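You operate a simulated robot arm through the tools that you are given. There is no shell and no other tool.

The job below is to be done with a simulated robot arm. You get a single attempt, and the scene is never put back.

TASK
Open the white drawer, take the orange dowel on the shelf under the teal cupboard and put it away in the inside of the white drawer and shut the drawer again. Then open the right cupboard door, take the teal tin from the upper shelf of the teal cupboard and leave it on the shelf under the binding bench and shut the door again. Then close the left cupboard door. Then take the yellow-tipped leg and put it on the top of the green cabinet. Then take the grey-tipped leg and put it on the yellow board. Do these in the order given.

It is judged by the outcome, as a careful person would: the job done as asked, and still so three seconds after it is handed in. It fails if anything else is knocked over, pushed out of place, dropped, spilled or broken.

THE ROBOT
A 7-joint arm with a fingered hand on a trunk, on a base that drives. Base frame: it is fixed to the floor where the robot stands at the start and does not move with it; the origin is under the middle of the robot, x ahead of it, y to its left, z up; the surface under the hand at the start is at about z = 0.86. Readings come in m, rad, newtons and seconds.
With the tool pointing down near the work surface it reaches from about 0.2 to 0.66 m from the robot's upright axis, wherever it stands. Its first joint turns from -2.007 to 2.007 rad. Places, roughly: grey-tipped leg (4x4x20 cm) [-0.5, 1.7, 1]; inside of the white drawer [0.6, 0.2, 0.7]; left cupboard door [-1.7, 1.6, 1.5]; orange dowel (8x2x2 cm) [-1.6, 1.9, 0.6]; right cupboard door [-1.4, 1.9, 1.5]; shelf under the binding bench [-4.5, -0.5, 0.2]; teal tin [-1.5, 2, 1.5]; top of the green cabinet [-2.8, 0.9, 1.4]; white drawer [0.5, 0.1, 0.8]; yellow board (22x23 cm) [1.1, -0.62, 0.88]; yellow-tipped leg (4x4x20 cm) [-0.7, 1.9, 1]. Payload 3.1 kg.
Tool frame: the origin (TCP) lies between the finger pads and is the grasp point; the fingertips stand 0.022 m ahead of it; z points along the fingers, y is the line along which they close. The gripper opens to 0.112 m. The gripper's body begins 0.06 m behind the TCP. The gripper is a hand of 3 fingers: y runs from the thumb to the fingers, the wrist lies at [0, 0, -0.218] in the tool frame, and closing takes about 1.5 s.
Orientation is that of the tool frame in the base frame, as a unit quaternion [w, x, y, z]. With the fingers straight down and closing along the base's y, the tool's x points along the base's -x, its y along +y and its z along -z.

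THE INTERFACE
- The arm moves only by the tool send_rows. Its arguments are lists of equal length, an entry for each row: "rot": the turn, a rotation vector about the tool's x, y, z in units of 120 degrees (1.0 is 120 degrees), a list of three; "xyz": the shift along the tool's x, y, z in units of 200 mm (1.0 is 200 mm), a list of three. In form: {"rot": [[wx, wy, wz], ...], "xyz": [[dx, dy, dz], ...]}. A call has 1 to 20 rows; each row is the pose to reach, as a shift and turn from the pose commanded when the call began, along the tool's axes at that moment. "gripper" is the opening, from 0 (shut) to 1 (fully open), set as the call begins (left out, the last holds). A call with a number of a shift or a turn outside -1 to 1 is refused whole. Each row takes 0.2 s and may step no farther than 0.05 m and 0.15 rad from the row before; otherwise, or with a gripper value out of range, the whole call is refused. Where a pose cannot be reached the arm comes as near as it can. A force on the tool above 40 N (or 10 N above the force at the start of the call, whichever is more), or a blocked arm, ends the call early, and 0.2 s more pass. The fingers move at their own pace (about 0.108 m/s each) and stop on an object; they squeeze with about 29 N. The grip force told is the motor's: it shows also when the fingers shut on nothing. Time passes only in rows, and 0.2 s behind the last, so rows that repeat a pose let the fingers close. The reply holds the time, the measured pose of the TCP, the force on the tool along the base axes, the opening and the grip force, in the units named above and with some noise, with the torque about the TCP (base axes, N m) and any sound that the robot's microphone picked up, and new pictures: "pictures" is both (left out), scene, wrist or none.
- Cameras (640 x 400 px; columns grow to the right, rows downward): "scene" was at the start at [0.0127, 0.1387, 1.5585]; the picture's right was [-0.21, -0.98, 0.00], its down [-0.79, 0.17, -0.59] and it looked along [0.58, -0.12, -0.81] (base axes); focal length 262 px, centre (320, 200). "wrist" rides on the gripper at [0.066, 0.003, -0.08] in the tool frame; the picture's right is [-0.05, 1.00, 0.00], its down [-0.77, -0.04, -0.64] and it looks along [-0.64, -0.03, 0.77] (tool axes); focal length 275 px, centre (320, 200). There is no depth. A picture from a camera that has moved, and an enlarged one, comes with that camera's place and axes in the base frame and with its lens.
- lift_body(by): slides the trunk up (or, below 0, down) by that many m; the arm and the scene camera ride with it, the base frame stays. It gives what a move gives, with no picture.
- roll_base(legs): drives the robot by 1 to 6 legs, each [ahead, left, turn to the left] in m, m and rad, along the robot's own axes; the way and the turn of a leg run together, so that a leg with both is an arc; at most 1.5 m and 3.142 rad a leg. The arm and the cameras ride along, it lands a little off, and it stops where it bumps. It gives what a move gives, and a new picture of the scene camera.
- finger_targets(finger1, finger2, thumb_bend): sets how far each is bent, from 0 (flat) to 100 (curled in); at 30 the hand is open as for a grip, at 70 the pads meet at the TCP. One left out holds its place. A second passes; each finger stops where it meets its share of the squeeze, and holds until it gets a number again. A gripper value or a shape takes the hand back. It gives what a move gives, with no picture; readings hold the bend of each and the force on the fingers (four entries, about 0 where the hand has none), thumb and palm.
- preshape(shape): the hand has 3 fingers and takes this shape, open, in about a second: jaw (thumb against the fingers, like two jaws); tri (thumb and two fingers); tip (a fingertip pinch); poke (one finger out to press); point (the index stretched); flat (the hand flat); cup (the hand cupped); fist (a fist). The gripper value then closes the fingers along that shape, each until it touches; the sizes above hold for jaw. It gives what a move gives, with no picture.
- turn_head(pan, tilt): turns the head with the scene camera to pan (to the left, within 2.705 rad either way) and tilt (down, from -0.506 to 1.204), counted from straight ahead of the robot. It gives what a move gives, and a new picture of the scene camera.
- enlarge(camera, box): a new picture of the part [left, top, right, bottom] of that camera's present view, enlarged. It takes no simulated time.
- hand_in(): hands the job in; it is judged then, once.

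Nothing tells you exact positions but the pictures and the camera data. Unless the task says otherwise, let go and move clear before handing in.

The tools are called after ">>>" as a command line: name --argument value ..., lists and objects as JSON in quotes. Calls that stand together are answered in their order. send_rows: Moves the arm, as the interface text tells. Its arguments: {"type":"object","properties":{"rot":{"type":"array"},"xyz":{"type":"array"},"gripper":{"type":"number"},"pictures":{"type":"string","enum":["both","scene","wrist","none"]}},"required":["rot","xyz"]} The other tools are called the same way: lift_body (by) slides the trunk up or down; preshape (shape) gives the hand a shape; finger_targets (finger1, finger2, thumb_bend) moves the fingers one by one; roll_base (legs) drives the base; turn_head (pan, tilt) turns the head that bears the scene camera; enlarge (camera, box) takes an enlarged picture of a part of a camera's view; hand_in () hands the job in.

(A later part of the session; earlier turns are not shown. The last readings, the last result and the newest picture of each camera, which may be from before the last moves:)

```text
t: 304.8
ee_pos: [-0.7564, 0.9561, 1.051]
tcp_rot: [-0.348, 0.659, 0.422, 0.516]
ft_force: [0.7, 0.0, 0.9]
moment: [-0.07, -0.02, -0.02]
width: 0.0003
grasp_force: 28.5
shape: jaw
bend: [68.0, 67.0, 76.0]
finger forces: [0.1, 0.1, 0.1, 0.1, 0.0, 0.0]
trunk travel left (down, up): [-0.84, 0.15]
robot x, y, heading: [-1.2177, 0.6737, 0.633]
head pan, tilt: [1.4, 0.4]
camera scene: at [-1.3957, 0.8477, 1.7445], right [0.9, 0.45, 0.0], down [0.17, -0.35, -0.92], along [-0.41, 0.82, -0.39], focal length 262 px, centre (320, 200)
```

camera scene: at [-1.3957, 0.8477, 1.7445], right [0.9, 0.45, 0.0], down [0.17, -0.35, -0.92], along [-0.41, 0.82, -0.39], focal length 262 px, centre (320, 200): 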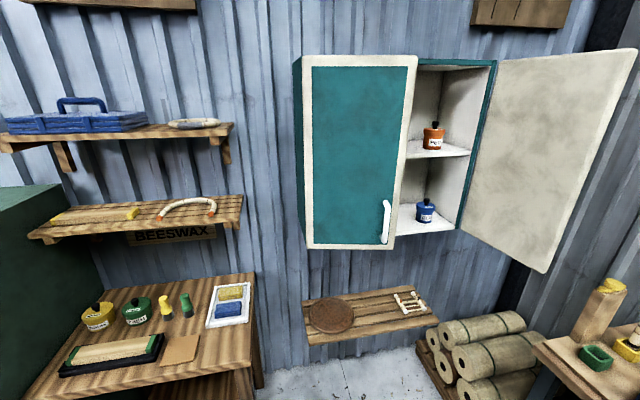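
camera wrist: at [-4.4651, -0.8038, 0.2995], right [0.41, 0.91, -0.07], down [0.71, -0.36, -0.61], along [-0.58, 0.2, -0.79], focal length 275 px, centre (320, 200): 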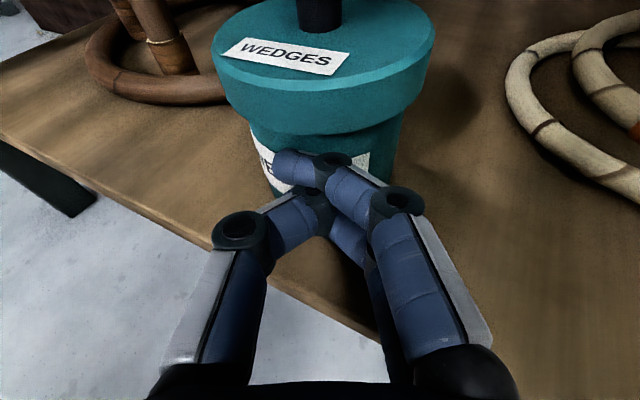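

The right door stands at about 107° with its free edge near E–N (0.26, 2.10). I'll turn to face the wall, move over, raise the trunk, and bring the hand around to the door's outer side.

>>> roll_base --legs '[[0, 0, 1.58], [0.1, -0.55, 0]]'

>>> lift_body --by 0.15

>>> turn_head --pan -0.4 --tilt 0.5

```text
t: 311.8
ee_pos: [-1.1141, 1.5377, 1.0525]
tcp_rot: [-0.612, 0.166, 0.764, 0.118]
ft_force: [-0.8, -0.6, 0.3]
moment: [0.0, 0.0, 0.02]
width: 0.0003
grasp_force: 28.9
shape: jaw
bend: [68.0, 67.0, 76.0]
finger forces: [0.1, 0.0, 0.0, 0.0, 0.0, 0.0]
trunk travel left (down, up): [-0.84, 0.15]
robot x, y, heading: [-0.8369, 1.0802, 2.205]
head pan, tilt: [1.4, 0.4]
camera scene: at [-1.0027, 0.8996, 1.7445], right [-0.45, 0.89, 0.0], down [0.35, 0.17, -0.92], along [-0.82, -0.41, -0.39], focal length 262 px, centre (320, 200)
```

scene: 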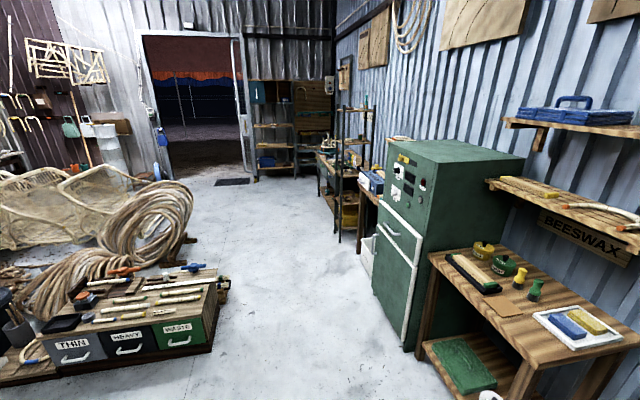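

```text
t: 313.5
ee_pos: [-1.1158, 1.539, 1.2028]
tcp_rot: [-0.611, 0.167, 0.765, 0.118]
ft_force: [-0.2, 0.6, -0.4]
moment: [0.0, -0.01, 0.03]
width: 0.0
grasp_force: 29.1
shape: jaw
bend: [68.0, 67.0, 76.0]
finger forces: [0.1, 0.0, 0.1, 0.1, 0.0, 0.0]
trunk travel left (down, up): [-0.99, 0.0]
robot x, y, heading: [-0.8335, 1.0803, 2.207]
head pan, tilt: [1.4, 0.4]
```

```text
t: 315.3
ee_pos: [-1.1146, 1.5383, 1.2028]
tcp_rot: [-0.612, 0.166, 0.764, 0.118]
ft_force: [0.6, -0.1, 0.5]
moment: [0.01, 0.02, -0.03]
width: 0.0002
grasp_force: 29.0
shape: jaw
bend: [68.0, 67.0, 76.0]
finger forces: [0.0, 0.1, 0.1, 0.0, 0.0, 0.0]
trunk travel left (down, up): [-0.99, 0.0]
robot x, y, heading: [-0.8313, 1.0792, 2.206]
head pan, tilt: [-0.4, 0.499]
camera scene: at [-0.9415, 1.0295, 1.8853], right [0.97, 0.24, 0.0], down [0.11, -0.47, -0.88], along [-0.21, 0.85, -0.48], focal length 262 px, centre (320, 200)
```

scene: 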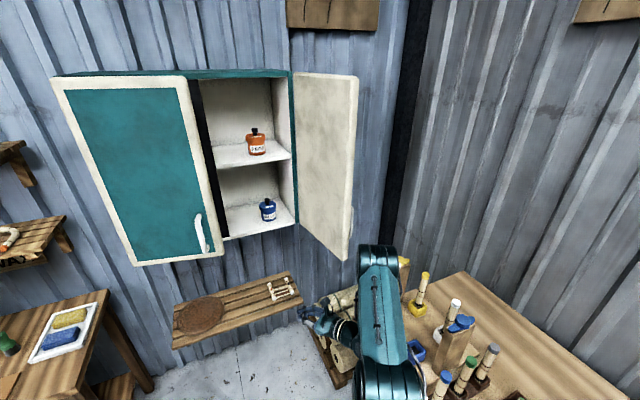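

The hand is in front of the door's free edge. I'll first raise it well above the bench pieces, then move it to the right around the door's edge.

>>> send_rows --rot '[[0, 0, 0], [0, 0, 0], [0, 0, 0], [0, 0, 0], [0, 0, 0]]' --xyz '[[0.2, -0.005, -0.045], [0.4, -0.01, -0.09], [0.6, -0.014, -0.135], [0.8, -0.018, -0.18], [0.97, -0.023, -0.22]]' --pictures "none"

>>> send_rows --rot '[[0, 0, 0], [0, 0, 0], [0, 0, 0], [0, 0, 0], [0, 0, 0]]' --xyz '[[0.01, 0.18, -0.1], [0.03, 0.36, -0.2], [0.05, 0.54, -0.3], [0.08, 0.72, -0.4], [0.1, 0.88, -0.5]]' --pictures "both"

```text
t: 316.5
ee_pos: [-1.1163, 1.5374, 1.4018]
tcp_rot: [-0.611, 0.166, 0.765, 0.118]
ft_force: [-0.7, -0.3, -0.2]
moment: [-0.02, 0.01, -0.02]
width: 0.0
grasp_force: 29.4
shape: jaw
bend: [68.0, 67.0, 76.0]
finger forces: [0.0, 0.1, 0.0, 0.0, 0.0, 0.0]
trunk travel left (down, up): [-0.99, 0.0]
robot x, y, heading: [-0.8353, 1.0758, 2.204]
head pan, tilt: [-0.4, 0.499]
```

```text
t: 317.7
ee_pos: [-0.955, 1.6647, 1.4377]
tcp_rot: [-0.612, 0.167, 0.764, 0.118]
ft_force: [-0.2, 0.6, 0.4]
moment: [-0.02, 0.0, 0.04]
width: 0.0001
grasp_force: 29.4
shape: jaw
bend: [68.0, 67.0, 76.0]
finger forces: [0.0, 0.1, 0.0, 0.0, 0.0, 0.0]
trunk travel left (down, up): [-0.99, 0.0]
robot x, y, heading: [-0.833, 1.0807, 2.207]
head pan, tilt: [-0.4, 0.499]
camera scene: at [-0.9401, 1.0304, 1.8854], right [0.97, 0.23, 0.0], down [0.11, -0.47, -0.88], along [-0.21, 0.85, -0.48], focal length 262 px, centre (320, 200)
camera wrist: at [-0.8945, 1.6447, 1.5204], right [0.41, 0.91, -0.07], down [0.71, -0.36, -0.61], along [-0.58, 0.2, -0.79], focal length 275 px, centre (320, 200)
```

scene: 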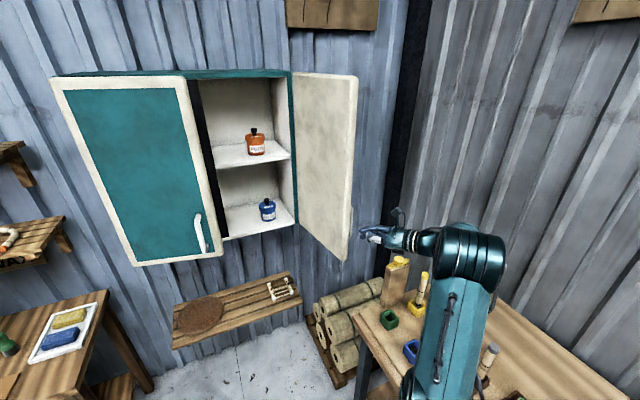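
wrist: 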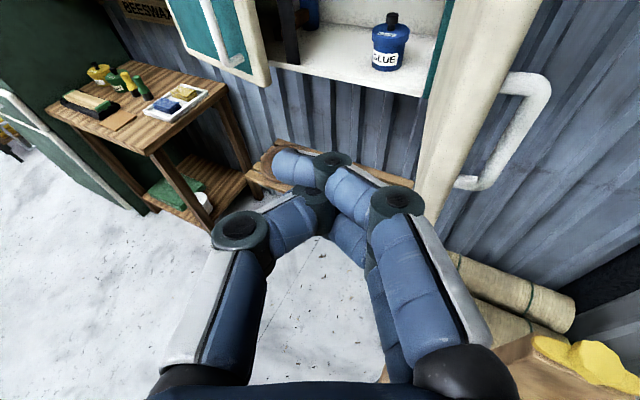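

The hand is just short of the door's edge. I'll move it further right while turning it to point straight at the wall, so it can pass outside the door.

>>> send_rows --rot '[[-0.05, 0, 0], [-0.1, 0, 0], [-0.15, 0, 0], [-0.2, 0, 0], [-0.25, 0, 0]]' --xyz '[[0.015, 0.15, -0.03], [0.03, 0.3, -0.06], [0.045, 0.45, -0.09], [0.06, 0.6, -0.11], [0.074, 0.75, -0.135]]' --pictures "both"

```text
t: 318.9
ee_pos: [-0.8773, 1.7949, 1.4553]
tcp_rot: [-0.547, 0.32, 0.707, 0.313]
ft_force: [-0.4, -0.7, 0.5]
moment: [-0.03, -0.01, 0.0]
width: 0.0
grasp_force: 28.9
shape: jaw
bend: [68.0, 67.0, 76.0]
finger forces: [0.0, 0.0, 0.0, 0.1, 0.0, 0.0]
trunk travel left (down, up): [-0.99, 0.0]
robot x, y, heading: [-0.8363, 1.0782, 2.211]
head pan, tilt: [-0.4, 0.499]
camera scene: at [-0.9415, 1.0303, 1.8853], right [0.97, 0.23, 0.0], down [0.11, -0.47, -0.88], along [-0.21, 0.85, -0.48], focal length 262 px, centre (320, 200)
camera wrist: at [-0.8416, 1.7414, 1.537], right [0.8, 0.59, 0.05], down [0.49, -0.61, -0.62], along [-0.34, 0.52, -0.78], focal length 275 px, centre (320, 200)
```

scene: 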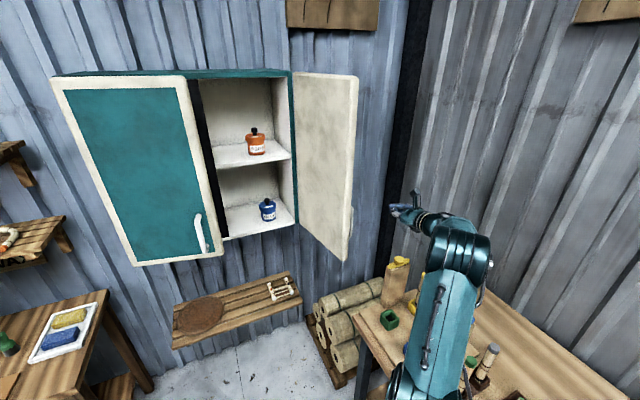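
wrist: 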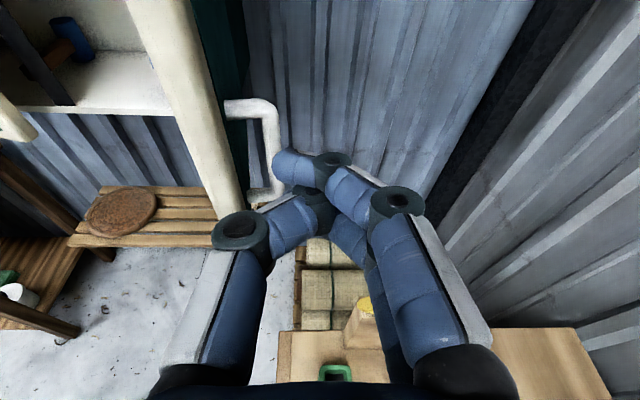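

The hand is outside the door's edge and above its handle. I'll roll ahead 0.2 m so the hand is alongside the outer face.

>>> roll_base --legs '[[0.2, 0, 0]]'

>>> enlarge --camera "wrist" --box '[0, 0, 640, 400]'

```text
t: 320.5
ee_pos: [-0.9943, 1.9547, 1.4573]
tcp_rot: [-0.548, 0.32, 0.707, 0.313]
ft_force: [0.0, -0.5, 1.0]
moment: [0.02, 0.01, 0.02]
width: 0.0
grasp_force: 28.7
shape: jaw
bend: [68.0, 67.0, 76.0]
finger forces: [0.0, 0.0, 0.0, 0.0, 0.0, 0.1]
trunk travel left (down, up): [-0.99, 0.0]
robot x, y, heading: [-0.9539, 1.2419, 2.206]
head pan, tilt: [-0.4, 0.499]
camera scene: at [-1.059, 1.1889, 1.8854], right [0.97, 0.23, 0.0], down [0.11, -0.46, -0.88], along [-0.2, 0.85, -0.48], focal length 262 px, centre (320, 200)
```

scene: 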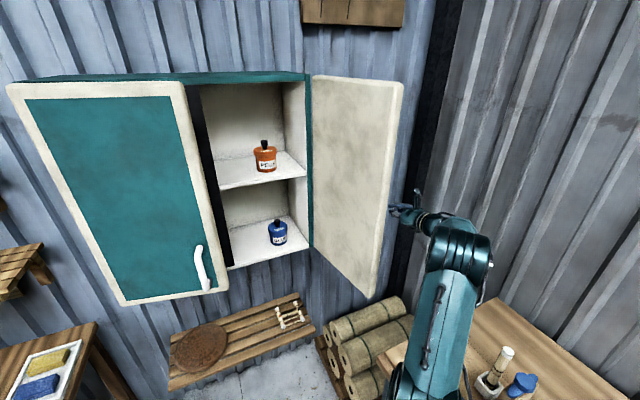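

```text
1.00 times, centred on (320, 200) of wrist (not enlarged: the box is as wide or as high as the picture)
camera zoom: at [-0.9581, 1.9, 1.5379], right [0.8, 0.59, 0.05], down [0.49, -0.61, -0.63], along [-0.34, 0.52, -0.78], focal length 275 px, centre (320, 200)
```

zoom: 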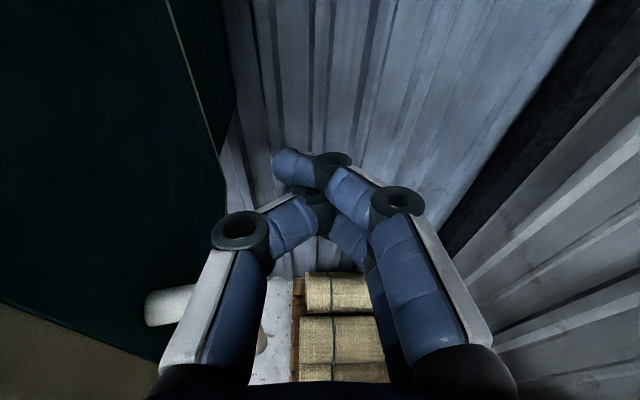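

The hand is beside the door's outer face. I'll sweep left slowly to swing the door toward closed.

>>> send_rows --rot '[[0, 0, 0], [0, 0, 0], [0, 0, 0], [0, 0, 0], [0, 0, 0], [0, 0, 0], [0, 0, 0], [0, 0, 0]]' --xyz '[[0.01, -0.12, -0.005], [0.02, -0.24, -0.01], [0.03, -0.36, -0.015], [0.04, -0.48, -0.02], [0.05, -0.6, -0.025], [0.06, -0.72, -0.03], [0.07, -0.84, -0.035], [0.08, -0.946, -0.04]]' --pictures "both"

```text
t: 322.3
ee_pos: [-1.1443, 1.8351, 1.4566]
tcp_rot: [-0.547, 0.32, 0.708, 0.313]
ft_force: [-0.9, -1.5, 0.5]
moment: [-0.02, 0.02, 0.0]
width: 0.0
grasp_force: 29.1
shape: jaw
bend: [68.0, 67.0, 76.0]
finger forces: [0.1, 0.0, 0.1, 0.1, 0.0, 0.0]
trunk travel left (down, up): [-0.99, 0.0]
robot x, y, heading: [-0.9577, 1.2421, 2.205]
head pan, tilt: [-0.4, 0.499]
camera scene: at [-1.0613, 1.1897, 1.8852], right [0.97, 0.23, 0.0], down [0.11, -0.47, -0.88], along [-0.2, 0.85, -0.48], focal length 262 px, centre (320, 200)
camera wrist: at [-1.1087, 1.7817, 1.5376], right [0.8, 0.59, 0.05], down [0.49, -0.61, -0.62], along [-0.34, 0.52, -0.78], focal length 275 px, centre (320, 200)
```

scene: 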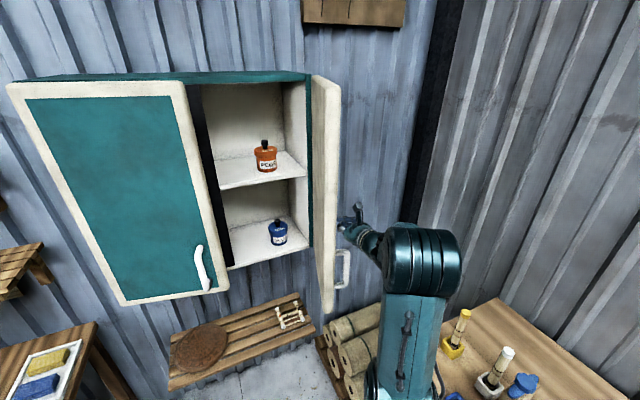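
wrist: 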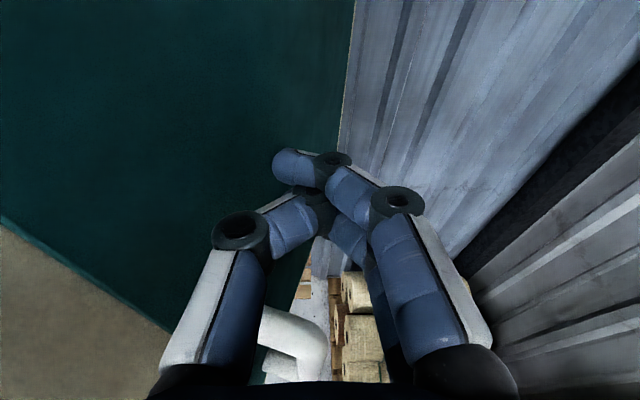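

The door follows. I'll continue around the arc: left, then starting to push inward.

>>> send_rows --rot '[[0, 0, 0], [0, 0, 0], [0, 0, 0], [0, 0, 0], [0, 0, 0], [0, 0, 0], [0, 0, 0]]' --xyz '[[0.014, -0.15, -0.002], [0.027, -0.3, -0.004], [0.041, -0.448, -0.006], [0.057, -0.6, 0.002], [0.081, -0.72, 0.064], [0.108, -0.845, 0.136], [0.134, -0.955, 0.208]]' --pictures "both"

```text
t: 323.9
ee_pos: [-1.3271, 1.7584, 1.4555]
tcp_rot: [-0.547, 0.319, 0.708, 0.313]
ft_force: [0.0, 0.5, 0.1]
moment: [-0.02, -0.02, -0.04]
width: 0.0
grasp_force: 28.7
shape: jaw
bend: [68.0, 67.0, 76.0]
finger forces: [0.0, 0.0, 0.0, 0.0, 0.1, 0.1]
trunk travel left (down, up): [-0.99, 0.0]
robot x, y, heading: [-0.9514, 1.2428, 2.209]
head pan, tilt: [-0.4, 0.499]
camera scene: at [-1.0626, 1.1901, 1.8852], right [0.97, 0.23, 0.0], down [0.11, -0.47, -0.88], along [-0.2, 0.85, -0.48], focal length 262 px, centre (320, 200)
camera wrist: at [-1.2914, 1.7042, 1.5365], right [0.8, 0.59, 0.05], down [0.49, -0.61, -0.62], along [-0.34, 0.52, -0.78], focal length 275 px, centre (320, 200)
```

scene: 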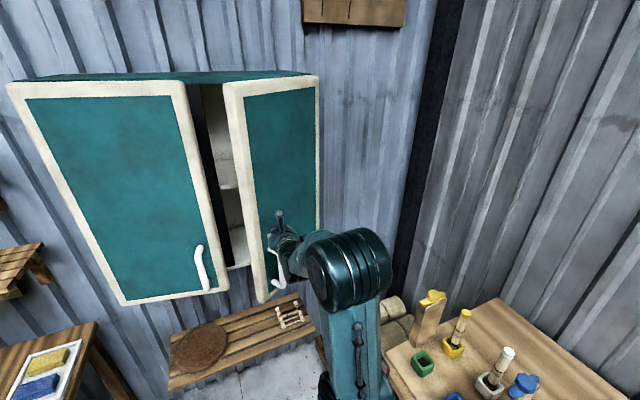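
wrist: 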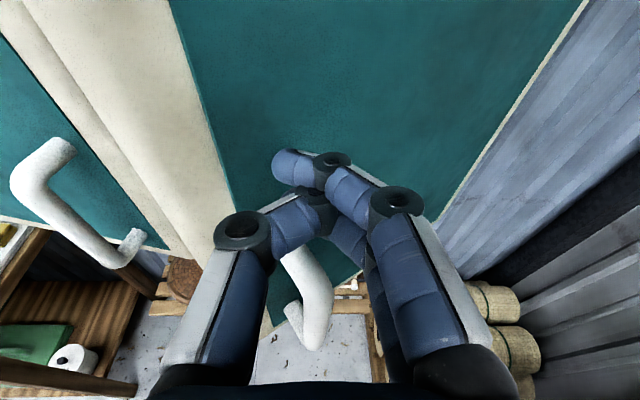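

The door is down to roughly 35°. Now I'll push it inward, gently, toward fully shut.

>>> send_rows --rot '[[0, 0, 0], [0, 0, 0], [0, 0, 0], [0, 0, 0], [0, 0, 0], [0, 0, 0], [0, 0, 0]]' --xyz '[[0.037, -0.074, 0.146], [0.075, -0.147, 0.292], [0.112, -0.221, 0.437], [0.143, -0.27, 0.56], [0.173, -0.32, 0.681], [0.195, -0.344, 0.779], [0.213, -0.368, 0.852]]' --pictures "both"

```text
t: 325.5
ee_pos: [-1.4869, 1.8495, 1.4584]
tcp_rot: [-0.549, 0.32, 0.706, 0.313]
ft_force: [5.2, -5.1, -0.8]
moment: [0.05, 0.0, 0.1]
width: 0.0
grasp_force: 29.1
shape: jaw
bend: [71.0, 68.0, 77.0]
finger forces: [9.1, 0.0, 0.0, 0.1, 0.0, 0.1]
trunk travel left (down, up): [-0.99, 0.0]
robot x, y, heading: [-0.951, 1.2394, 2.207]
head pan, tilt: [-0.4, 0.499]
camera scene: at [-1.0565, 1.1865, 1.8854], right [0.97, 0.23, 0.0], down [0.11, -0.46, -0.88], along [-0.21, 0.85, -0.48], focal length 262 px, centre (320, 200)
camera wrist: at [-1.4514, 1.7965, 1.54], right [0.8, 0.59, 0.05], down [0.49, -0.61, -0.63], along [-0.34, 0.53, -0.78], focal length 275 px, centre (320, 200)
```

scene: 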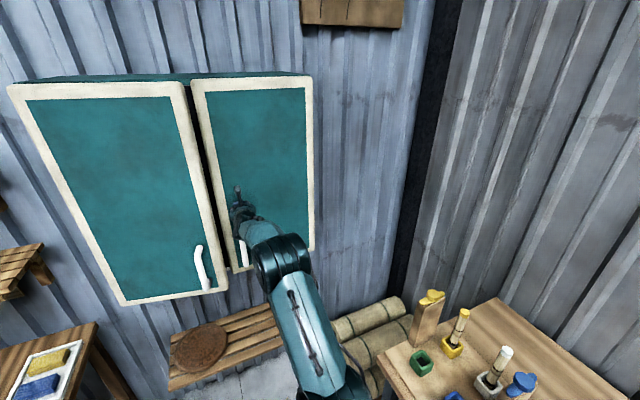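
wrist: 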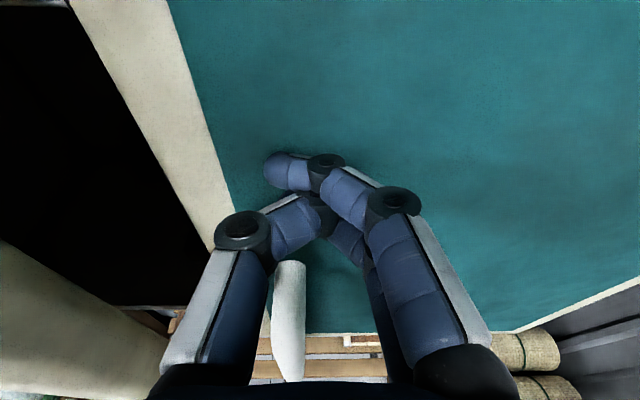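

The door appears nearly shut with a light contact force. I'll press a little more until it seats.

>>> send_rows --rot '[[0, 0, 0], [0, 0, 0], [0, 0, 0], [0, 0, 0]]' --xyz '[[0.006, 0, 0.025], [0.012, 0, 0.05], [0.018, 0, 0.075], [0.024, 0, 0.1]]' --pictures "scene"

>>> enlarge --camera "scene" --box '[150, 60, 350, 300]'

```text
t: 326.3
ee_pos: [-1.4908, 1.8548, 1.462]
tcp_rot: [-0.549, 0.319, 0.706, 0.313]
ft_force: [21.5, -24.2, 1.0]
moment: [0.08, 0.13, 0.23]
width: 0.0002
grasp_force: 28.7
shape: jaw
bend: [74.0, 71.0, 80.0]
finger forces: [20.2, 10.3, 0.0, 0.1, 19.7, 0.1]
trunk travel left (down, up): [-0.99, 0.0]
robot x, y, heading: [-0.9522, 1.238, 2.204]
head pan, tilt: [-0.4, 0.499]
stopped in row 4: the force on the tool passed its limit at 42 N (the readings are from after the stop); the commanded pose is now the measured one
camera scene: at [-1.049, 1.1774, 1.8858], right [0.97, 0.23, 0.0], down [0.11, -0.46, -0.88], along [-0.21, 0.86, -0.47], focal length 262 px, centre (320, 200)
```

scene: 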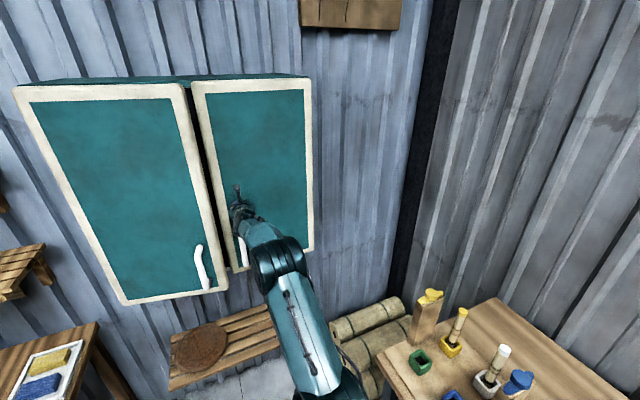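

```text
1.67 times, centred on (250, 180) of scene
camera zoom: at [-1.049, 1.1774, 1.8858], right [0.97, 0.23, 0.0], down [0.11, -0.46, -0.88], along [-0.21, 0.86, -0.47], focal length 437 px, centre (437, 233)
```

zoom: 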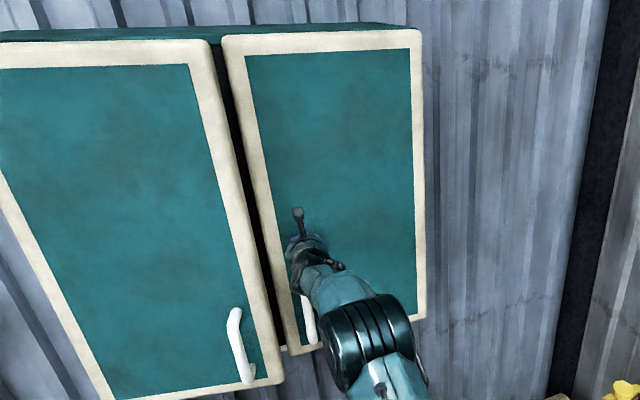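

The right door is shut (firm stop at 42 N). Next, the left door: I'll back the hand off and move it in front of the left door, above its handle.

>>> send_rows --rot '[[0, 0, 0], [0, 0, 0], [0, 0, 0], [0, 0, 0], [0, 0, 0], [0, 0, 0], [0, 0, 0]]' --xyz '[[-0.041, -0.001, -0.196], [-0.082, -0.002, -0.392], [-0.122, -0.003, -0.588], [-0.102, -0.228, -0.59], [-0.082, -0.452, -0.594], [-0.063, -0.65, -0.596], [-0.047, -0.825, -0.598]]' --pictures "both"

```text
t: 327.9
ee_pos: [-1.5597, 1.6684, 1.4542]
tcp_rot: [-0.545, 0.319, 0.71, 0.312]
ft_force: [-1.3, 0.9, 0.5]
moment: [-0.01, -0.04, -0.02]
width: 0.0001
grasp_force: 28.7
shape: jaw
bend: [69.0, 69.0, 77.0]
finger forces: [0.0, 0.0, 0.0, 0.0, 0.0, 0.0]
trunk travel left (down, up): [-0.99, 0.0]
robot x, y, heading: [-0.9523, 1.2427, 2.202]
head pan, tilt: [-0.4, 0.499]
camera scene: at [-1.0632, 1.1885, 1.8851], right [0.97, 0.23, 0.0], down [0.11, -0.46, -0.88], along [-0.2, 0.85, -0.48], focal length 262 px, centre (320, 200)
camera wrist: at [-1.5238, 1.6146, 1.5361], right [0.8, 0.6, 0.05], down [0.49, -0.61, -0.62], along [-0.34, 0.52, -0.78], focal length 275 px, centre (320, 200)
```

scene: 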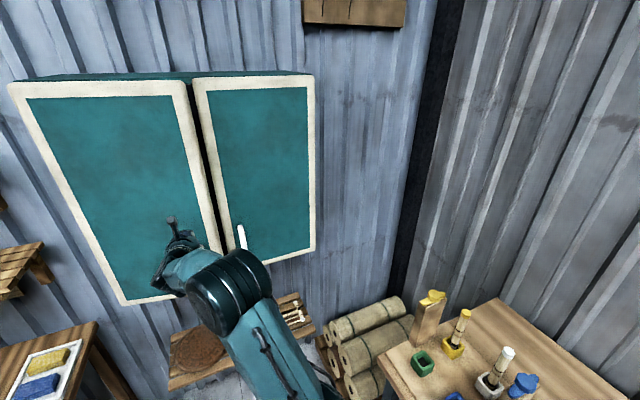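
wrist: 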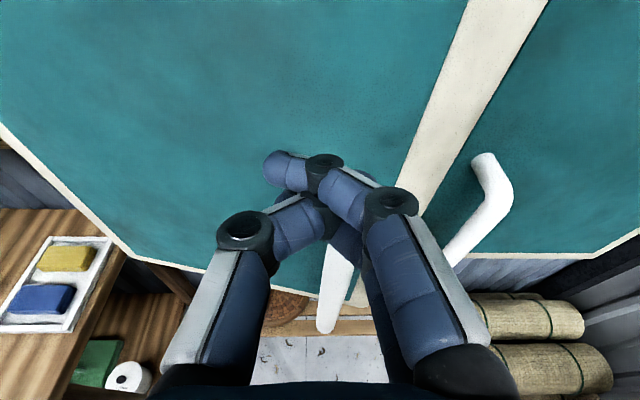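

The hand faces the left door's panel above the handle. I'll push it shut slowly until it seats.

>>> send_rows --rot '[[0, 0, 0], [0, 0, 0], [0, 0, 0], [0, 0, 0], [0, 0, 0], [0, 0, 0], [0, 0, 0], [0, 0, 0]]' --xyz '[[0.02, 0, 0.098], [0.041, 0, 0.196], [0.061, 0, 0.294], [0.08, 0, 0.38], [0.094, 0, 0.45], [0.107, 0, 0.51], [0.12, 0, 0.57], [0.132, 0, 0.63]]' --pictures "both"

>>> enlarge --camera "scene" --box '[0, 60, 340, 320]'

```text
t: 329.7
ee_pos: [-1.6216, 1.7528, 1.4585]
tcp_rot: [-0.548, 0.319, 0.707, 0.312]
ft_force: [25.0, -23.8, -11.8]
moment: [0.09, 0.02, 0.25]
width: 0.0001
grasp_force: 28.8
shape: jaw
bend: [74.0, 71.0, 79.0]
finger forces: [22.6, 11.9, 0.0, 0.0, 16.3, 0.0]
out of reach, approached as far as the arm can: row 8
trunk travel left (down, up): [-0.99, 0.0]
robot x, y, heading: [-0.9526, 1.2365, 2.206]
head pan, tilt: [-0.4, 0.499]
camera scene: at [-1.0506, 1.1796, 1.8854], right [0.97, 0.23, 0.0], down [0.11, -0.46, -0.88], along [-0.21, 0.86, -0.47], focal length 262 px, centre (320, 200)
camera wrist: at [-1.5861, 1.6988, 1.5396], right [0.8, 0.6, 0.05], down [0.49, -0.61, -0.62], along [-0.34, 0.52, -0.78], focal length 275 px, centre (320, 200)
```

scene: 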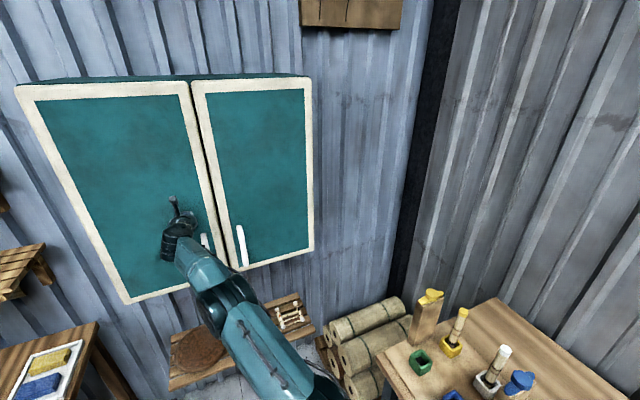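
wrist: 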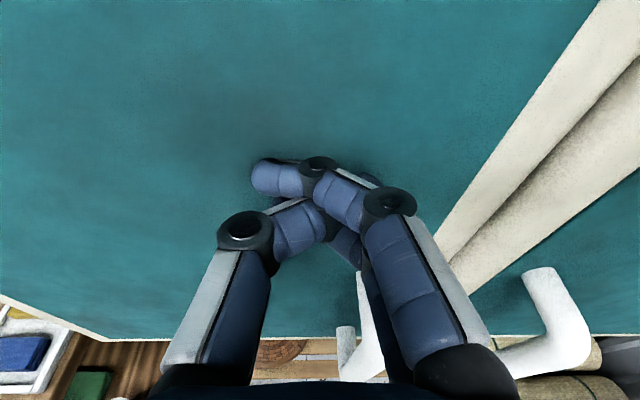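

```text
1.54 times, centred on (170, 190) of scene
camera zoom: at [-1.0506, 1.1796, 1.8854], right [0.97, 0.23, 0.0], down [0.11, -0.46, -0.88], along [-0.21, 0.86, -0.47], focal length 403 px, centre (551, 215)
```

zoom: 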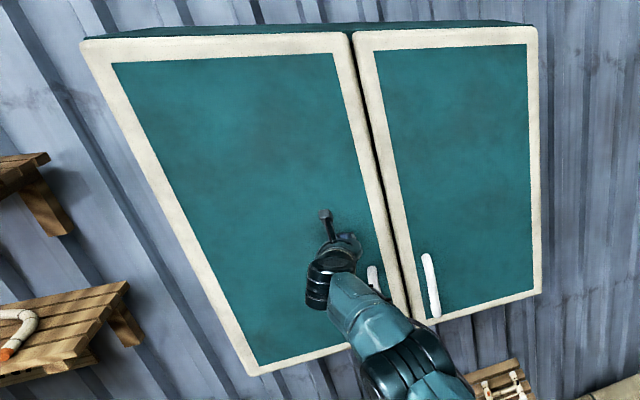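

Both doors are flush and shut, with a firm stop on the left one too. I'll back away and check they stay closed.

>>> send_rows --rot '[[0, 0, 0], [0, 0, 0], [0, 0, 0]]' --xyz '[[-0.04, 0, -0.19], [-0.08, 0, -0.39], [-0.12, 0, -0.59]]' --pictures "none"

>>> roll_base --legs '[[-0.4, 0.15, 0]]'

>>> turn_head --pan -0.3 --tilt 0.45

>>> enlarge --camera "scene" --box '[120, 40, 400, 240]'

>>> enlarge --camera "scene" --box '[400, 200, 640, 400]'

```text
t: 330.5
ee_pos: [-1.5568, 1.6654, 1.4553]
tcp_rot: [-0.547, 0.319, 0.708, 0.311]
ft_force: [0.6, -0.4, -0.8]
moment: [0.03, 0.0, 0.01]
width: 0.0001
grasp_force: 29.0
shape: jaw
bend: [69.0, 69.0, 77.0]
finger forces: [0.0, 0.0, 0.1, 0.0, 0.0, 0.1]
trunk travel left (down, up): [-0.99, 0.0]
robot x, y, heading: [-0.9523, 1.2403, 2.202]
head pan, tilt: [-0.4, 0.499]
```

```text
t: 333.1
ee_pos: [-1.4417, 1.2558, 1.4541]
tcp_rot: [-0.546, 0.319, 0.71, 0.31]
ft_force: [1.0, -0.2, 0.4]
moment: [0.02, 0.05, 0.02]
width: 0.0002
grasp_force: 30.3
shape: jaw
bend: [69.0, 69.0, 77.0]
finger forces: [0.0, 0.1, 0.0, 0.1, 0.1, 0.0]
trunk travel left (down, up): [-0.99, 0.0]
robot x, y, heading: [-0.8372, 0.8308, 2.211]
head pan, tilt: [-0.4, 0.499]
camera scene: at [-0.942, 0.7824, 1.8853], right [0.97, 0.24, 0.0], down [0.11, -0.47, -0.88], along [-0.21, 0.85, -0.48], focal length 262 px, centre (320, 200)
```

scene: 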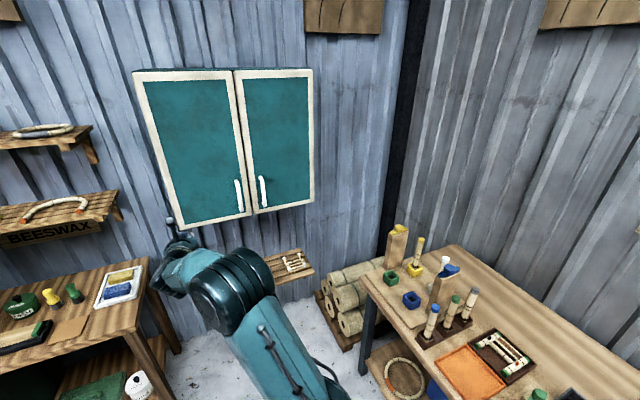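

```text
t: 333.8
ee_pos: [-1.4407, 1.2549, 1.4551]
tcp_rot: [-0.547, 0.317, 0.71, 0.309]
ft_force: [0.1, -0.2, -0.2]
moment: [-0.02, 0.0, 0.0]
width: 0.0
grasp_force: 28.5
shape: jaw
bend: [69.0, 69.0, 77.0]
finger forces: [0.1, 0.0, 0.0, 0.0, 0.0, 0.0]
trunk travel left (down, up): [-0.99, 0.0]
robot x, y, heading: [-0.8344, 0.8301, 2.214]
head pan, tilt: [-0.3, 0.45]
camera scene: at [-0.9504, 0.779, 1.8898], right [0.94, 0.33, 0.0], down [0.15, -0.41, -0.9], along [-0.3, 0.85, -0.44], focal length 262 px, centre (320, 200)
```

scene: 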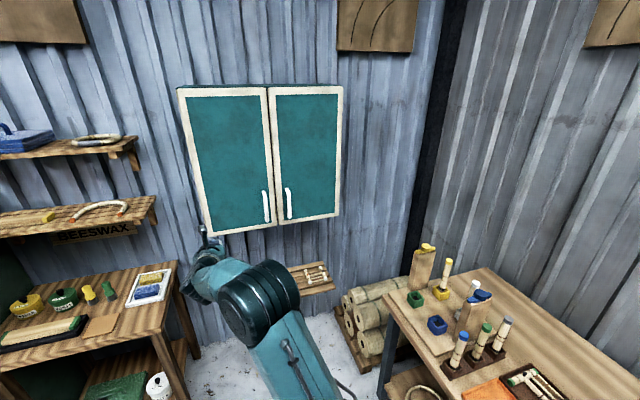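

```text
2.00 times, centred on (260, 140) of scene
camera zoom: at [-0.9504, 0.779, 1.8898], right [0.94, 0.33, 0.0], down [0.15, -0.41, -0.9], along [-0.3, 0.85, -0.44], focal length 524 px, centre (440, 320)
```

zoom: 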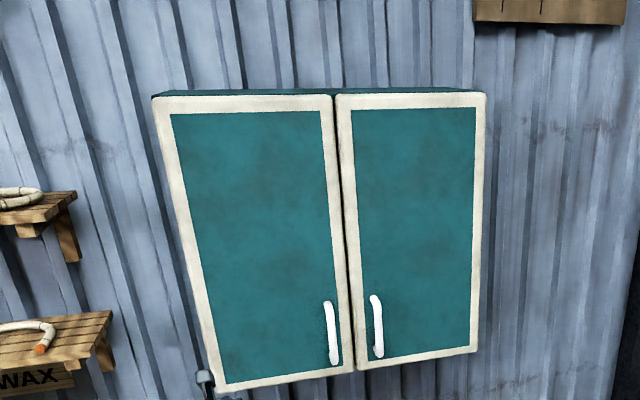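

```text
2.00 times, centred on (520, 300) of scene
camera zoom: at [-0.9504, 0.779, 1.8898], right [0.94, 0.33, 0.0], down [0.15, -0.41, -0.9], along [-0.3, 0.85, -0.44], focal length 524 px, centre (-80, 0)
```

zoom: 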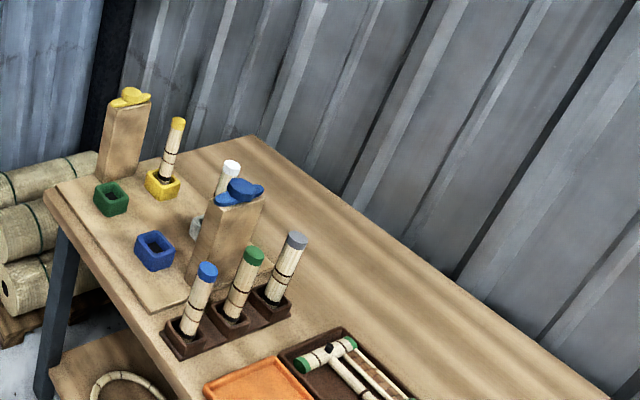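

Both cupboard doors are shut. On the bench, the yellow-tipped leg stands in its yellow holder, and the grey-tipped one is third in the brown stand. I'll swing the tool to point down, over free floor, for gripping the legs from above.

>>> send_rows --rot '[[0.0032, -0.0648, 0.0037], [0.0063, -0.1296, 0.0073], [0.0095, -0.1945, 0.011], [0.0126, -0.2593, 0.0146], [0.0158, -0.3241, 0.0183], [0.019, -0.3889, 0.022], [0.0221, -0.4537, 0.0256], [0.0253, -0.5186, 0.0293], [0.0284, -0.5834, 0.0329], [0.0316, -0.6482, 0.0366]]' --xyz '[[-0.0966, 0.0965, -0.0729], [-0.193, 0.193, -0.146], [-0.29, 0.29, -0.219], [-0.386, 0.386, -0.292], [-0.483, 0.483, -0.365], [-0.58, 0.58, -0.437], [-0.676, 0.676, -0.51], [-0.773, 0.772, -0.583], [-0.87, 0.868, -0.656], [-0.966, 0.965, -0.729]]' --gripper 1.0 --pictures "both"

```text
t: 336.0
ee_pos: [-1.1671, 1.1412, 1.3205]
tcp_rot: [-0.097, 0.442, 0.888, 0.082]
ft_force: [0.7, 0.3, -0.1]
moment: [-0.01, 0.05, 0.01]
width: 0.1115
grasp_force: 0.1
shape: jaw
bend: [30.0, 30.0, 30.0]
finger forces: [0.1, 0.0, 0.1, 0.0, 0.0, 0.1]
out of reach, approached as far as the arm can: row 7, 8, 9, 10
trunk travel left (down, up): [-0.99, 0.0]
robot x, y, heading: [-0.8387, 0.8302, 2.212]
head pan, tilt: [-0.3, 0.45]
camera scene: at [-0.9458, 0.7792, 1.8901], right [0.94, 0.33, 0.0], down [0.14, -0.41, -0.9], along [-0.3, 0.85, -0.43], focal length 262 px, centre (320, 200)
camera wrist: at [-1.196, 1.1773, 1.4159], right [0.83, 0.56, 0.05], down [0.49, -0.76, 0.42], along [0.27, -0.33, -0.9], focal length 275 px, centre (320, 200)
```

scene: 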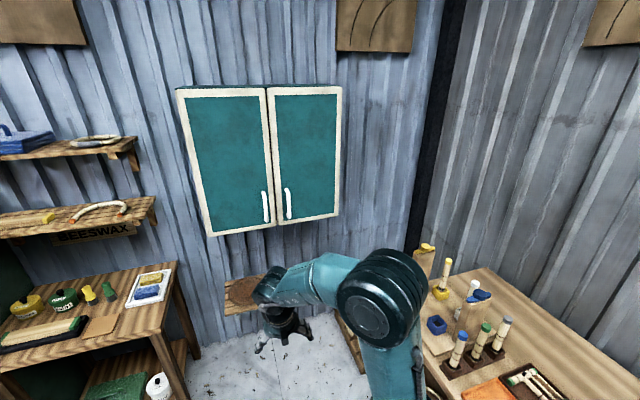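
wrist: 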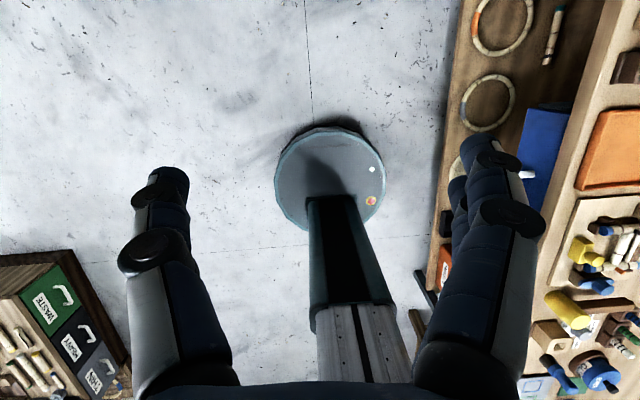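

The vertical pose isn't fully reachable in this roll. I'll roll the hand back 180° about its axis to the original tool-down arrangement.

>>> send_rows --rot '[[0, 0, -0.068], [0, 0, -0.136], [0, 0, -0.205], [0, 0, -0.273], [0, 0, -0.341], [0, 0, -0.409], [0, 0, -0.477], [0, 0, -0.545], [0, 0, -0.614], [0, 0, -0.682], [0, 0, -0.75]]' --xyz '[[0, 0, 0.03], [0, 0, 0.06], [0, 0, 0.09], [0, 0, 0.12], [0, 0, 0.15], [0, 0, 0.18], [0, 0, 0.21], [0, 0, 0.24], [0, 0, 0.27], [0, 0, 0.3], [0, 0, 0.33]]' --pictures "none"

>>> send_rows --rot '[[0, 0, -0.068], [0, 0, -0.136], [0, 0, -0.205], [0, 0, -0.273], [0, 0, -0.341], [0, 0, -0.409], [0, 0, -0.477], [0, 0, -0.545], [0, 0, -0.614], [0, 0, -0.682], [0, 0, -0.75]]' --xyz '[[0, 0, 0.03], [0, 0, 0.06], [0, 0, 0.09], [0, 0, 0.12], [0, 0, 0.15], [0, 0, 0.18], [0, 0, 0.21], [0, 0, 0.24], [0, 0, 0.27], [0, 0, 0.3], [0, 0, 0.33]]' --pictures "both"

```text
t: 338.4
ee_pos: [-1.1773, 1.1581, 1.2579]
tcp_rot: [-0.01, -0.317, 0.94, 0.127]
ft_force: [0.4, 0.3, -0.2]
moment: [-0.03, -0.01, -0.02]
width: 0.1118
grasp_force: 0.0
shape: jaw
bend: [30.0, 30.0, 30.0]
finger forces: [0.0, 0.1, 0.1, 0.0, 0.0, 0.0]
trunk travel left (down, up): [-0.99, 0.0]
robot x, y, heading: [-0.8363, 0.8313, 2.214]
head pan, tilt: [-0.3, 0.45]
```

```text
t: 340.8
ee_pos: [-1.1595, 1.1444, 1.1902]
tcp_rot: [-0.084, 0.889, -0.441, -0.096]
ft_force: [0.5, 0.8, -0.5]
moment: [0.02, -0.05, 0.0]
width: 0.1119
grasp_force: 0.0
shape: jaw
bend: [30.0, 30.0, 30.0]
finger forces: [0.0, 0.0, 0.0, 0.0, 0.0, 0.1]
out of reach, approached as far as the arm can: row 7, 8, 9, 10, 11
trunk travel left (down, up): [-0.99, 0.0]
robot x, y, heading: [-0.8347, 0.8283, 2.217]
head pan, tilt: [-0.3, 0.45]
camera scene: at [-0.9533, 0.7774, 1.8895], right [0.94, 0.34, 0.0], down [0.15, -0.41, -0.9], along [-0.3, 0.85, -0.43], focal length 262 px, centre (320, 200)
camera wrist: at [-1.1158, 1.0725, 1.2515], right [-0.83, -0.56, -0.05], down [-0.37, 0.46, 0.81], along [-0.43, 0.69, -0.59], focal length 275 px, centre (320, 200)
```

scene: 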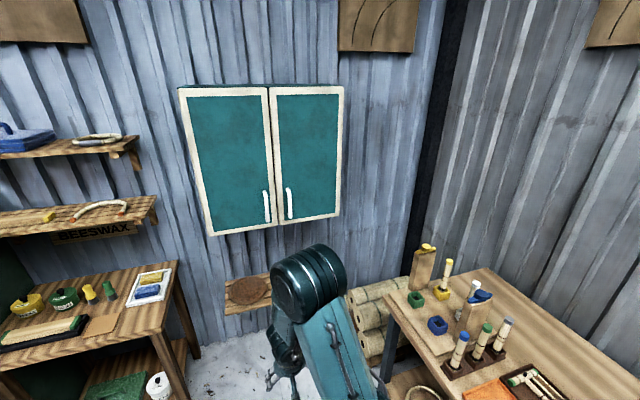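
wrist: 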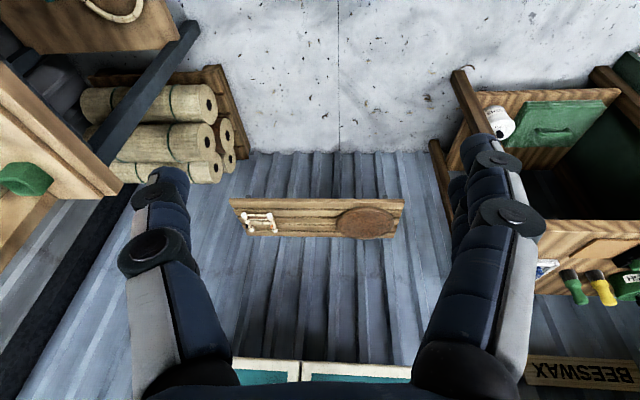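

The original roll is restored with about 14° of forward tilt. I'll straighten it to vertical and extend a bit.

>>> send_rows --rot '[[0, 0.03, 0], [0, 0.06, 0], [0, 0.09, 0], [0, 0.118, 0]]' --xyz '[[-0.08, 0, 0.02], [-0.16, 0, 0.04], [-0.25, 0, 0.06], [-0.34, 0, 0.085]]' --pictures "none"

>>> lift_body --by -0.2

```text
t: 341.8
ee_pos: [-1.1248, 1.0847, 1.1456]
tcp_rot: [-0.029, 0.893, -0.449, 0.013]
ft_force: [0.3, -0.1, -0.8]
moment: [-0.01, -0.01, 0.0]
width: 0.112
grasp_force: 0.2
shape: jaw
bend: [30.0, 30.0, 30.0]
finger forces: [0.0, 0.0, 0.0, 0.1, 0.0, 0.1]
out of reach, approached as far as the arm can: row 1, 2, 3, 4
trunk travel left (down, up): [-0.99, 0.0]
robot x, y, heading: [-0.8319, 0.8305, 2.211]
head pan, tilt: [-0.3, 0.45]
```

```text
t: 344.0
ee_pos: [-1.1243, 1.0852, 0.9457]
tcp_rot: [-0.028, 0.893, -0.449, 0.012]
ft_force: [0.2, 0.1, 0.6]
moment: [-0.03, -0.02, 0.02]
width: 0.1119
grasp_force: 0.0
shape: jaw
bend: [30.0, 30.0, 30.0]
finger forces: [0.0, 0.0, 0.0, 0.0, 0.0, 0.1]
trunk travel left (down, up): [-0.79, 0.2]
robot x, y, heading: [-0.8326, 0.8308, 2.213]
head pan, tilt: [-0.3, 0.45]
```

I'll extend the arm forward to a normal working radius and level it fully.

>>> send_rows --rot '[[-0.008, 0, 0], [-0.016, 0, 0], [-0.024, 0, 0], [-0.029, 0, 0]]' --xyz '[[-0.16, -0.1, 0], [-0.32, -0.2, 0], [-0.48, -0.3, 0], [-0.65, -0.4, 0]]' --pictures "scene"

```text
t: 345.0
ee_pos: [-1.1372, 1.2427, 0.9515]
tcp_rot: [0.001, 0.893, -0.45, 0.0]
ft_force: [0.7, 0.0, 0.4]
moment: [0.02, 0.02, 0.01]
width: 0.1119
grasp_force: 0.0
shape: jaw
bend: [30.0, 30.0, 30.0]
finger forces: [0.0, 0.0, 0.0, 0.0, 0.1, 0.0]
out of reach, approached as far as the arm can: row 1, 2, 3
trunk travel left (down, up): [-0.79, 0.2]
robot x, y, heading: [-0.8328, 0.8322, 2.212]
head pan, tilt: [-0.3, 0.45]
camera scene: at [-0.9475, 0.7844, 1.6902], right [0.94, 0.33, 0.0], down [0.14, -0.41, -0.9], along [-0.3, 0.85, -0.44], focal length 262 px, centre (320, 200)
```

scene: 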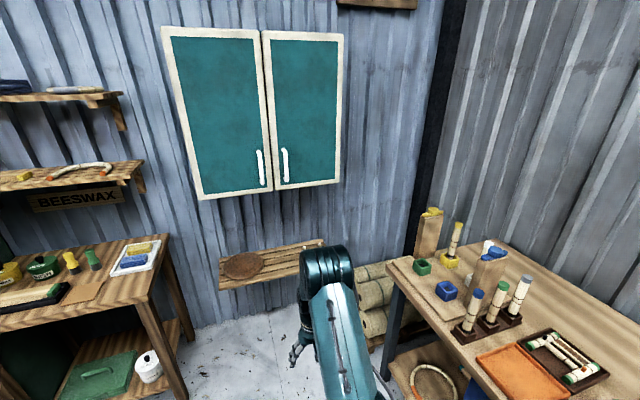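

The tool is vertical again at 0.51 m reach. I'll raise it above the bench pieces, turn to face the joining bench and move along to the yellow-tipped leg.

>>> lift_body --by 0.2

>>> send_rows --rot '[[0, 0, 0], [0, 0, 0]]' --xyz '[[0, 0, -0.2], [0, 0, -0.4]]' --pictures "none"

>>> roll_base --legs '[[0, 0, -1.572], [0, 0.75, 0]]'

>>> turn_head --pan 0.0 --tilt 0.6

```text
t: 347.1
ee_pos: [-1.1399, 1.239, 1.1524]
tcp_rot: [-0.001, 0.893, -0.449, -0.001]
ft_force: [-0.6, 0.7, 0.3]
moment: [-0.02, 0.01, -0.01]
width: 0.1119
grasp_force: 0.0
shape: jaw
bend: [30.0, 30.0, 30.0]
finger forces: [0.0, 0.0, 0.1, 0.0, 0.0, 0.0]
trunk travel left (down, up): [-0.99, 0.0]
robot x, y, heading: [-0.8349, 0.8297, 2.209]
head pan, tilt: [-0.3, 0.45]
```

```text
t: 347.7
ee_pos: [-1.1389, 1.2384, 1.2327]
tcp_rot: [-0.002, 0.893, -0.45, -0.002]
ft_force: [0.4, 0.0, -0.6]
moment: [-0.03, 0.03, 0.0]
width: 0.1119
grasp_force: 0.0
shape: jaw
bend: [30.0, 30.0, 30.0]
finger forces: [0.1, 0.0, 0.0, 0.0, 0.0, 0.0]
trunk travel left (down, up): [-0.99, 0.0]
robot x, y, heading: [-0.8376, 0.834, 2.207]
head pan, tilt: [-0.3, 0.45]
```

```text
t: 355.6
ee_pos: [-0.9058, 1.7412, 1.2307]
tcp_rot: [0.002, -0.331, 0.944, 0.0]
ft_force: [-0.1, 0.5, -0.3]
moment: [0.01, 0.0, 0.04]
width: 0.112
grasp_force: 0.0
shape: jaw
bend: [30.0, 30.0, 30.0]
finger forces: [0.0, 0.0, 0.0, 0.0, 0.0, 0.0]
trunk travel left (down, up): [-0.99, 0.0]
robot x, y, heading: [-1.3037, 1.4196, 0.681]
head pan, tilt: [-0.3, 0.45]
camera scene: at [-1.358, 1.5364, 1.8898], right [0.37, -0.93, 0.0], down [-0.41, -0.16, -0.9], along [0.84, 0.33, -0.44], focal length 262 px, centre (320, 200)
```

scene: 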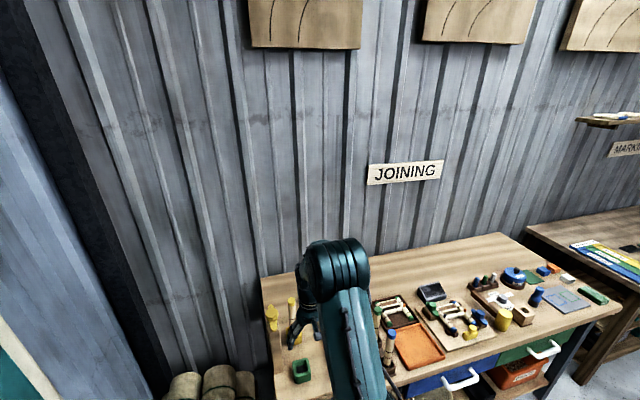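

```text
t: 356.4
ee_pos: [-0.9061, 1.7419, 1.2314]
tcp_rot: [0.002, -0.33, 0.944, 0.0]
ft_force: [-0.7, 0.4, -0.1]
moment: [0.0, 0.02, 0.0]
width: 0.1119
grasp_force: 0.0
shape: jaw
bend: [30.0, 30.0, 30.0]
finger forces: [0.0, 0.1, 0.0, 0.1, 0.0, 0.0]
trunk travel left (down, up): [-0.99, 0.0]
robot x, y, heading: [-1.307, 1.4225, 0.678]
head pan, tilt: [0.0, 0.6]
camera scene: at [-1.3752, 1.5585, 1.8762], right [0.63, -0.78, 0.0], down [-0.44, -0.35, -0.83], along [0.64, 0.52, -0.56], focal length 262 px, centre (320, 200)
```

scene: 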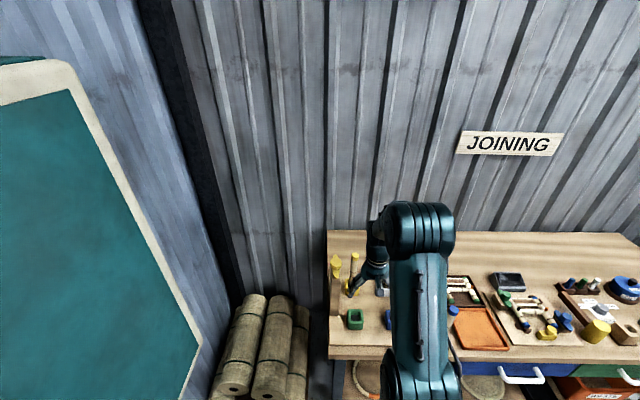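

I'm in front of the yellow-tipped leg. I'll take a wrist view to locate it precisely.

>>> send_rows --rot '[[0, 0, 0]]' --xyz '[[0, 0, 0]]' --pictures "wrist"

>>> enlarge --camera "scene" --box '[310, 220, 470, 360]'

```text
t: 356.8
ee_pos: [-0.9069, 1.7403, 1.231]
tcp_rot: [0.002, -0.331, 0.944, 0.0]
ft_force: [0.0, 0.3, 0.5]
moment: [0.06, 0.03, 0.01]
width: 0.112
grasp_force: 0.0
shape: jaw
bend: [30.0, 30.0, 30.0]
finger forces: [0.0, 0.0, 0.1, 0.0, 0.0, 0.0]
trunk travel left (down, up): [-0.99, 0.0]
robot x, y, heading: [-1.3014, 1.4223, 0.678]
head pan, tilt: [0.0, 0.6]
camera wrist: at [-0.9606, 1.7026, 1.3119], right [-0.59, 0.81, 0.0], down [0.62, 0.45, 0.64], along [0.52, 0.37, -0.77], focal length 275 px, centre (320, 200)
```

wrist: 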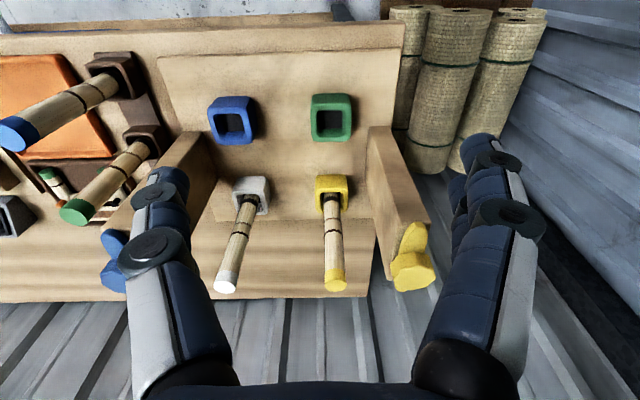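

```text
2.86 times, centred on (390, 290) of scene
camera zoom: at [-1.3751, 1.5586, 1.8762], right [0.63, -0.78, 0.0], down [-0.44, -0.35, -0.83], along [0.64, 0.52, -0.57], focal length 748 px, centre (120, -57)
```

zoom: 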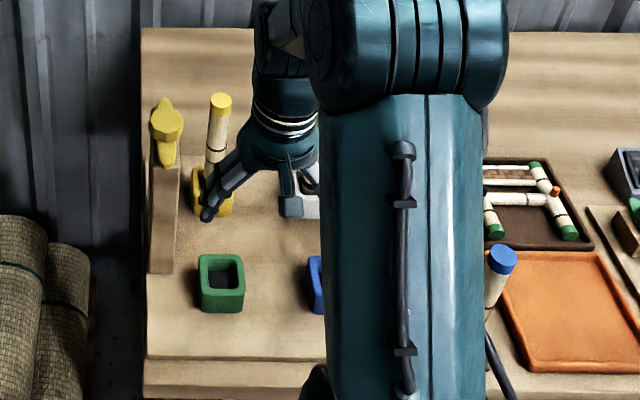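

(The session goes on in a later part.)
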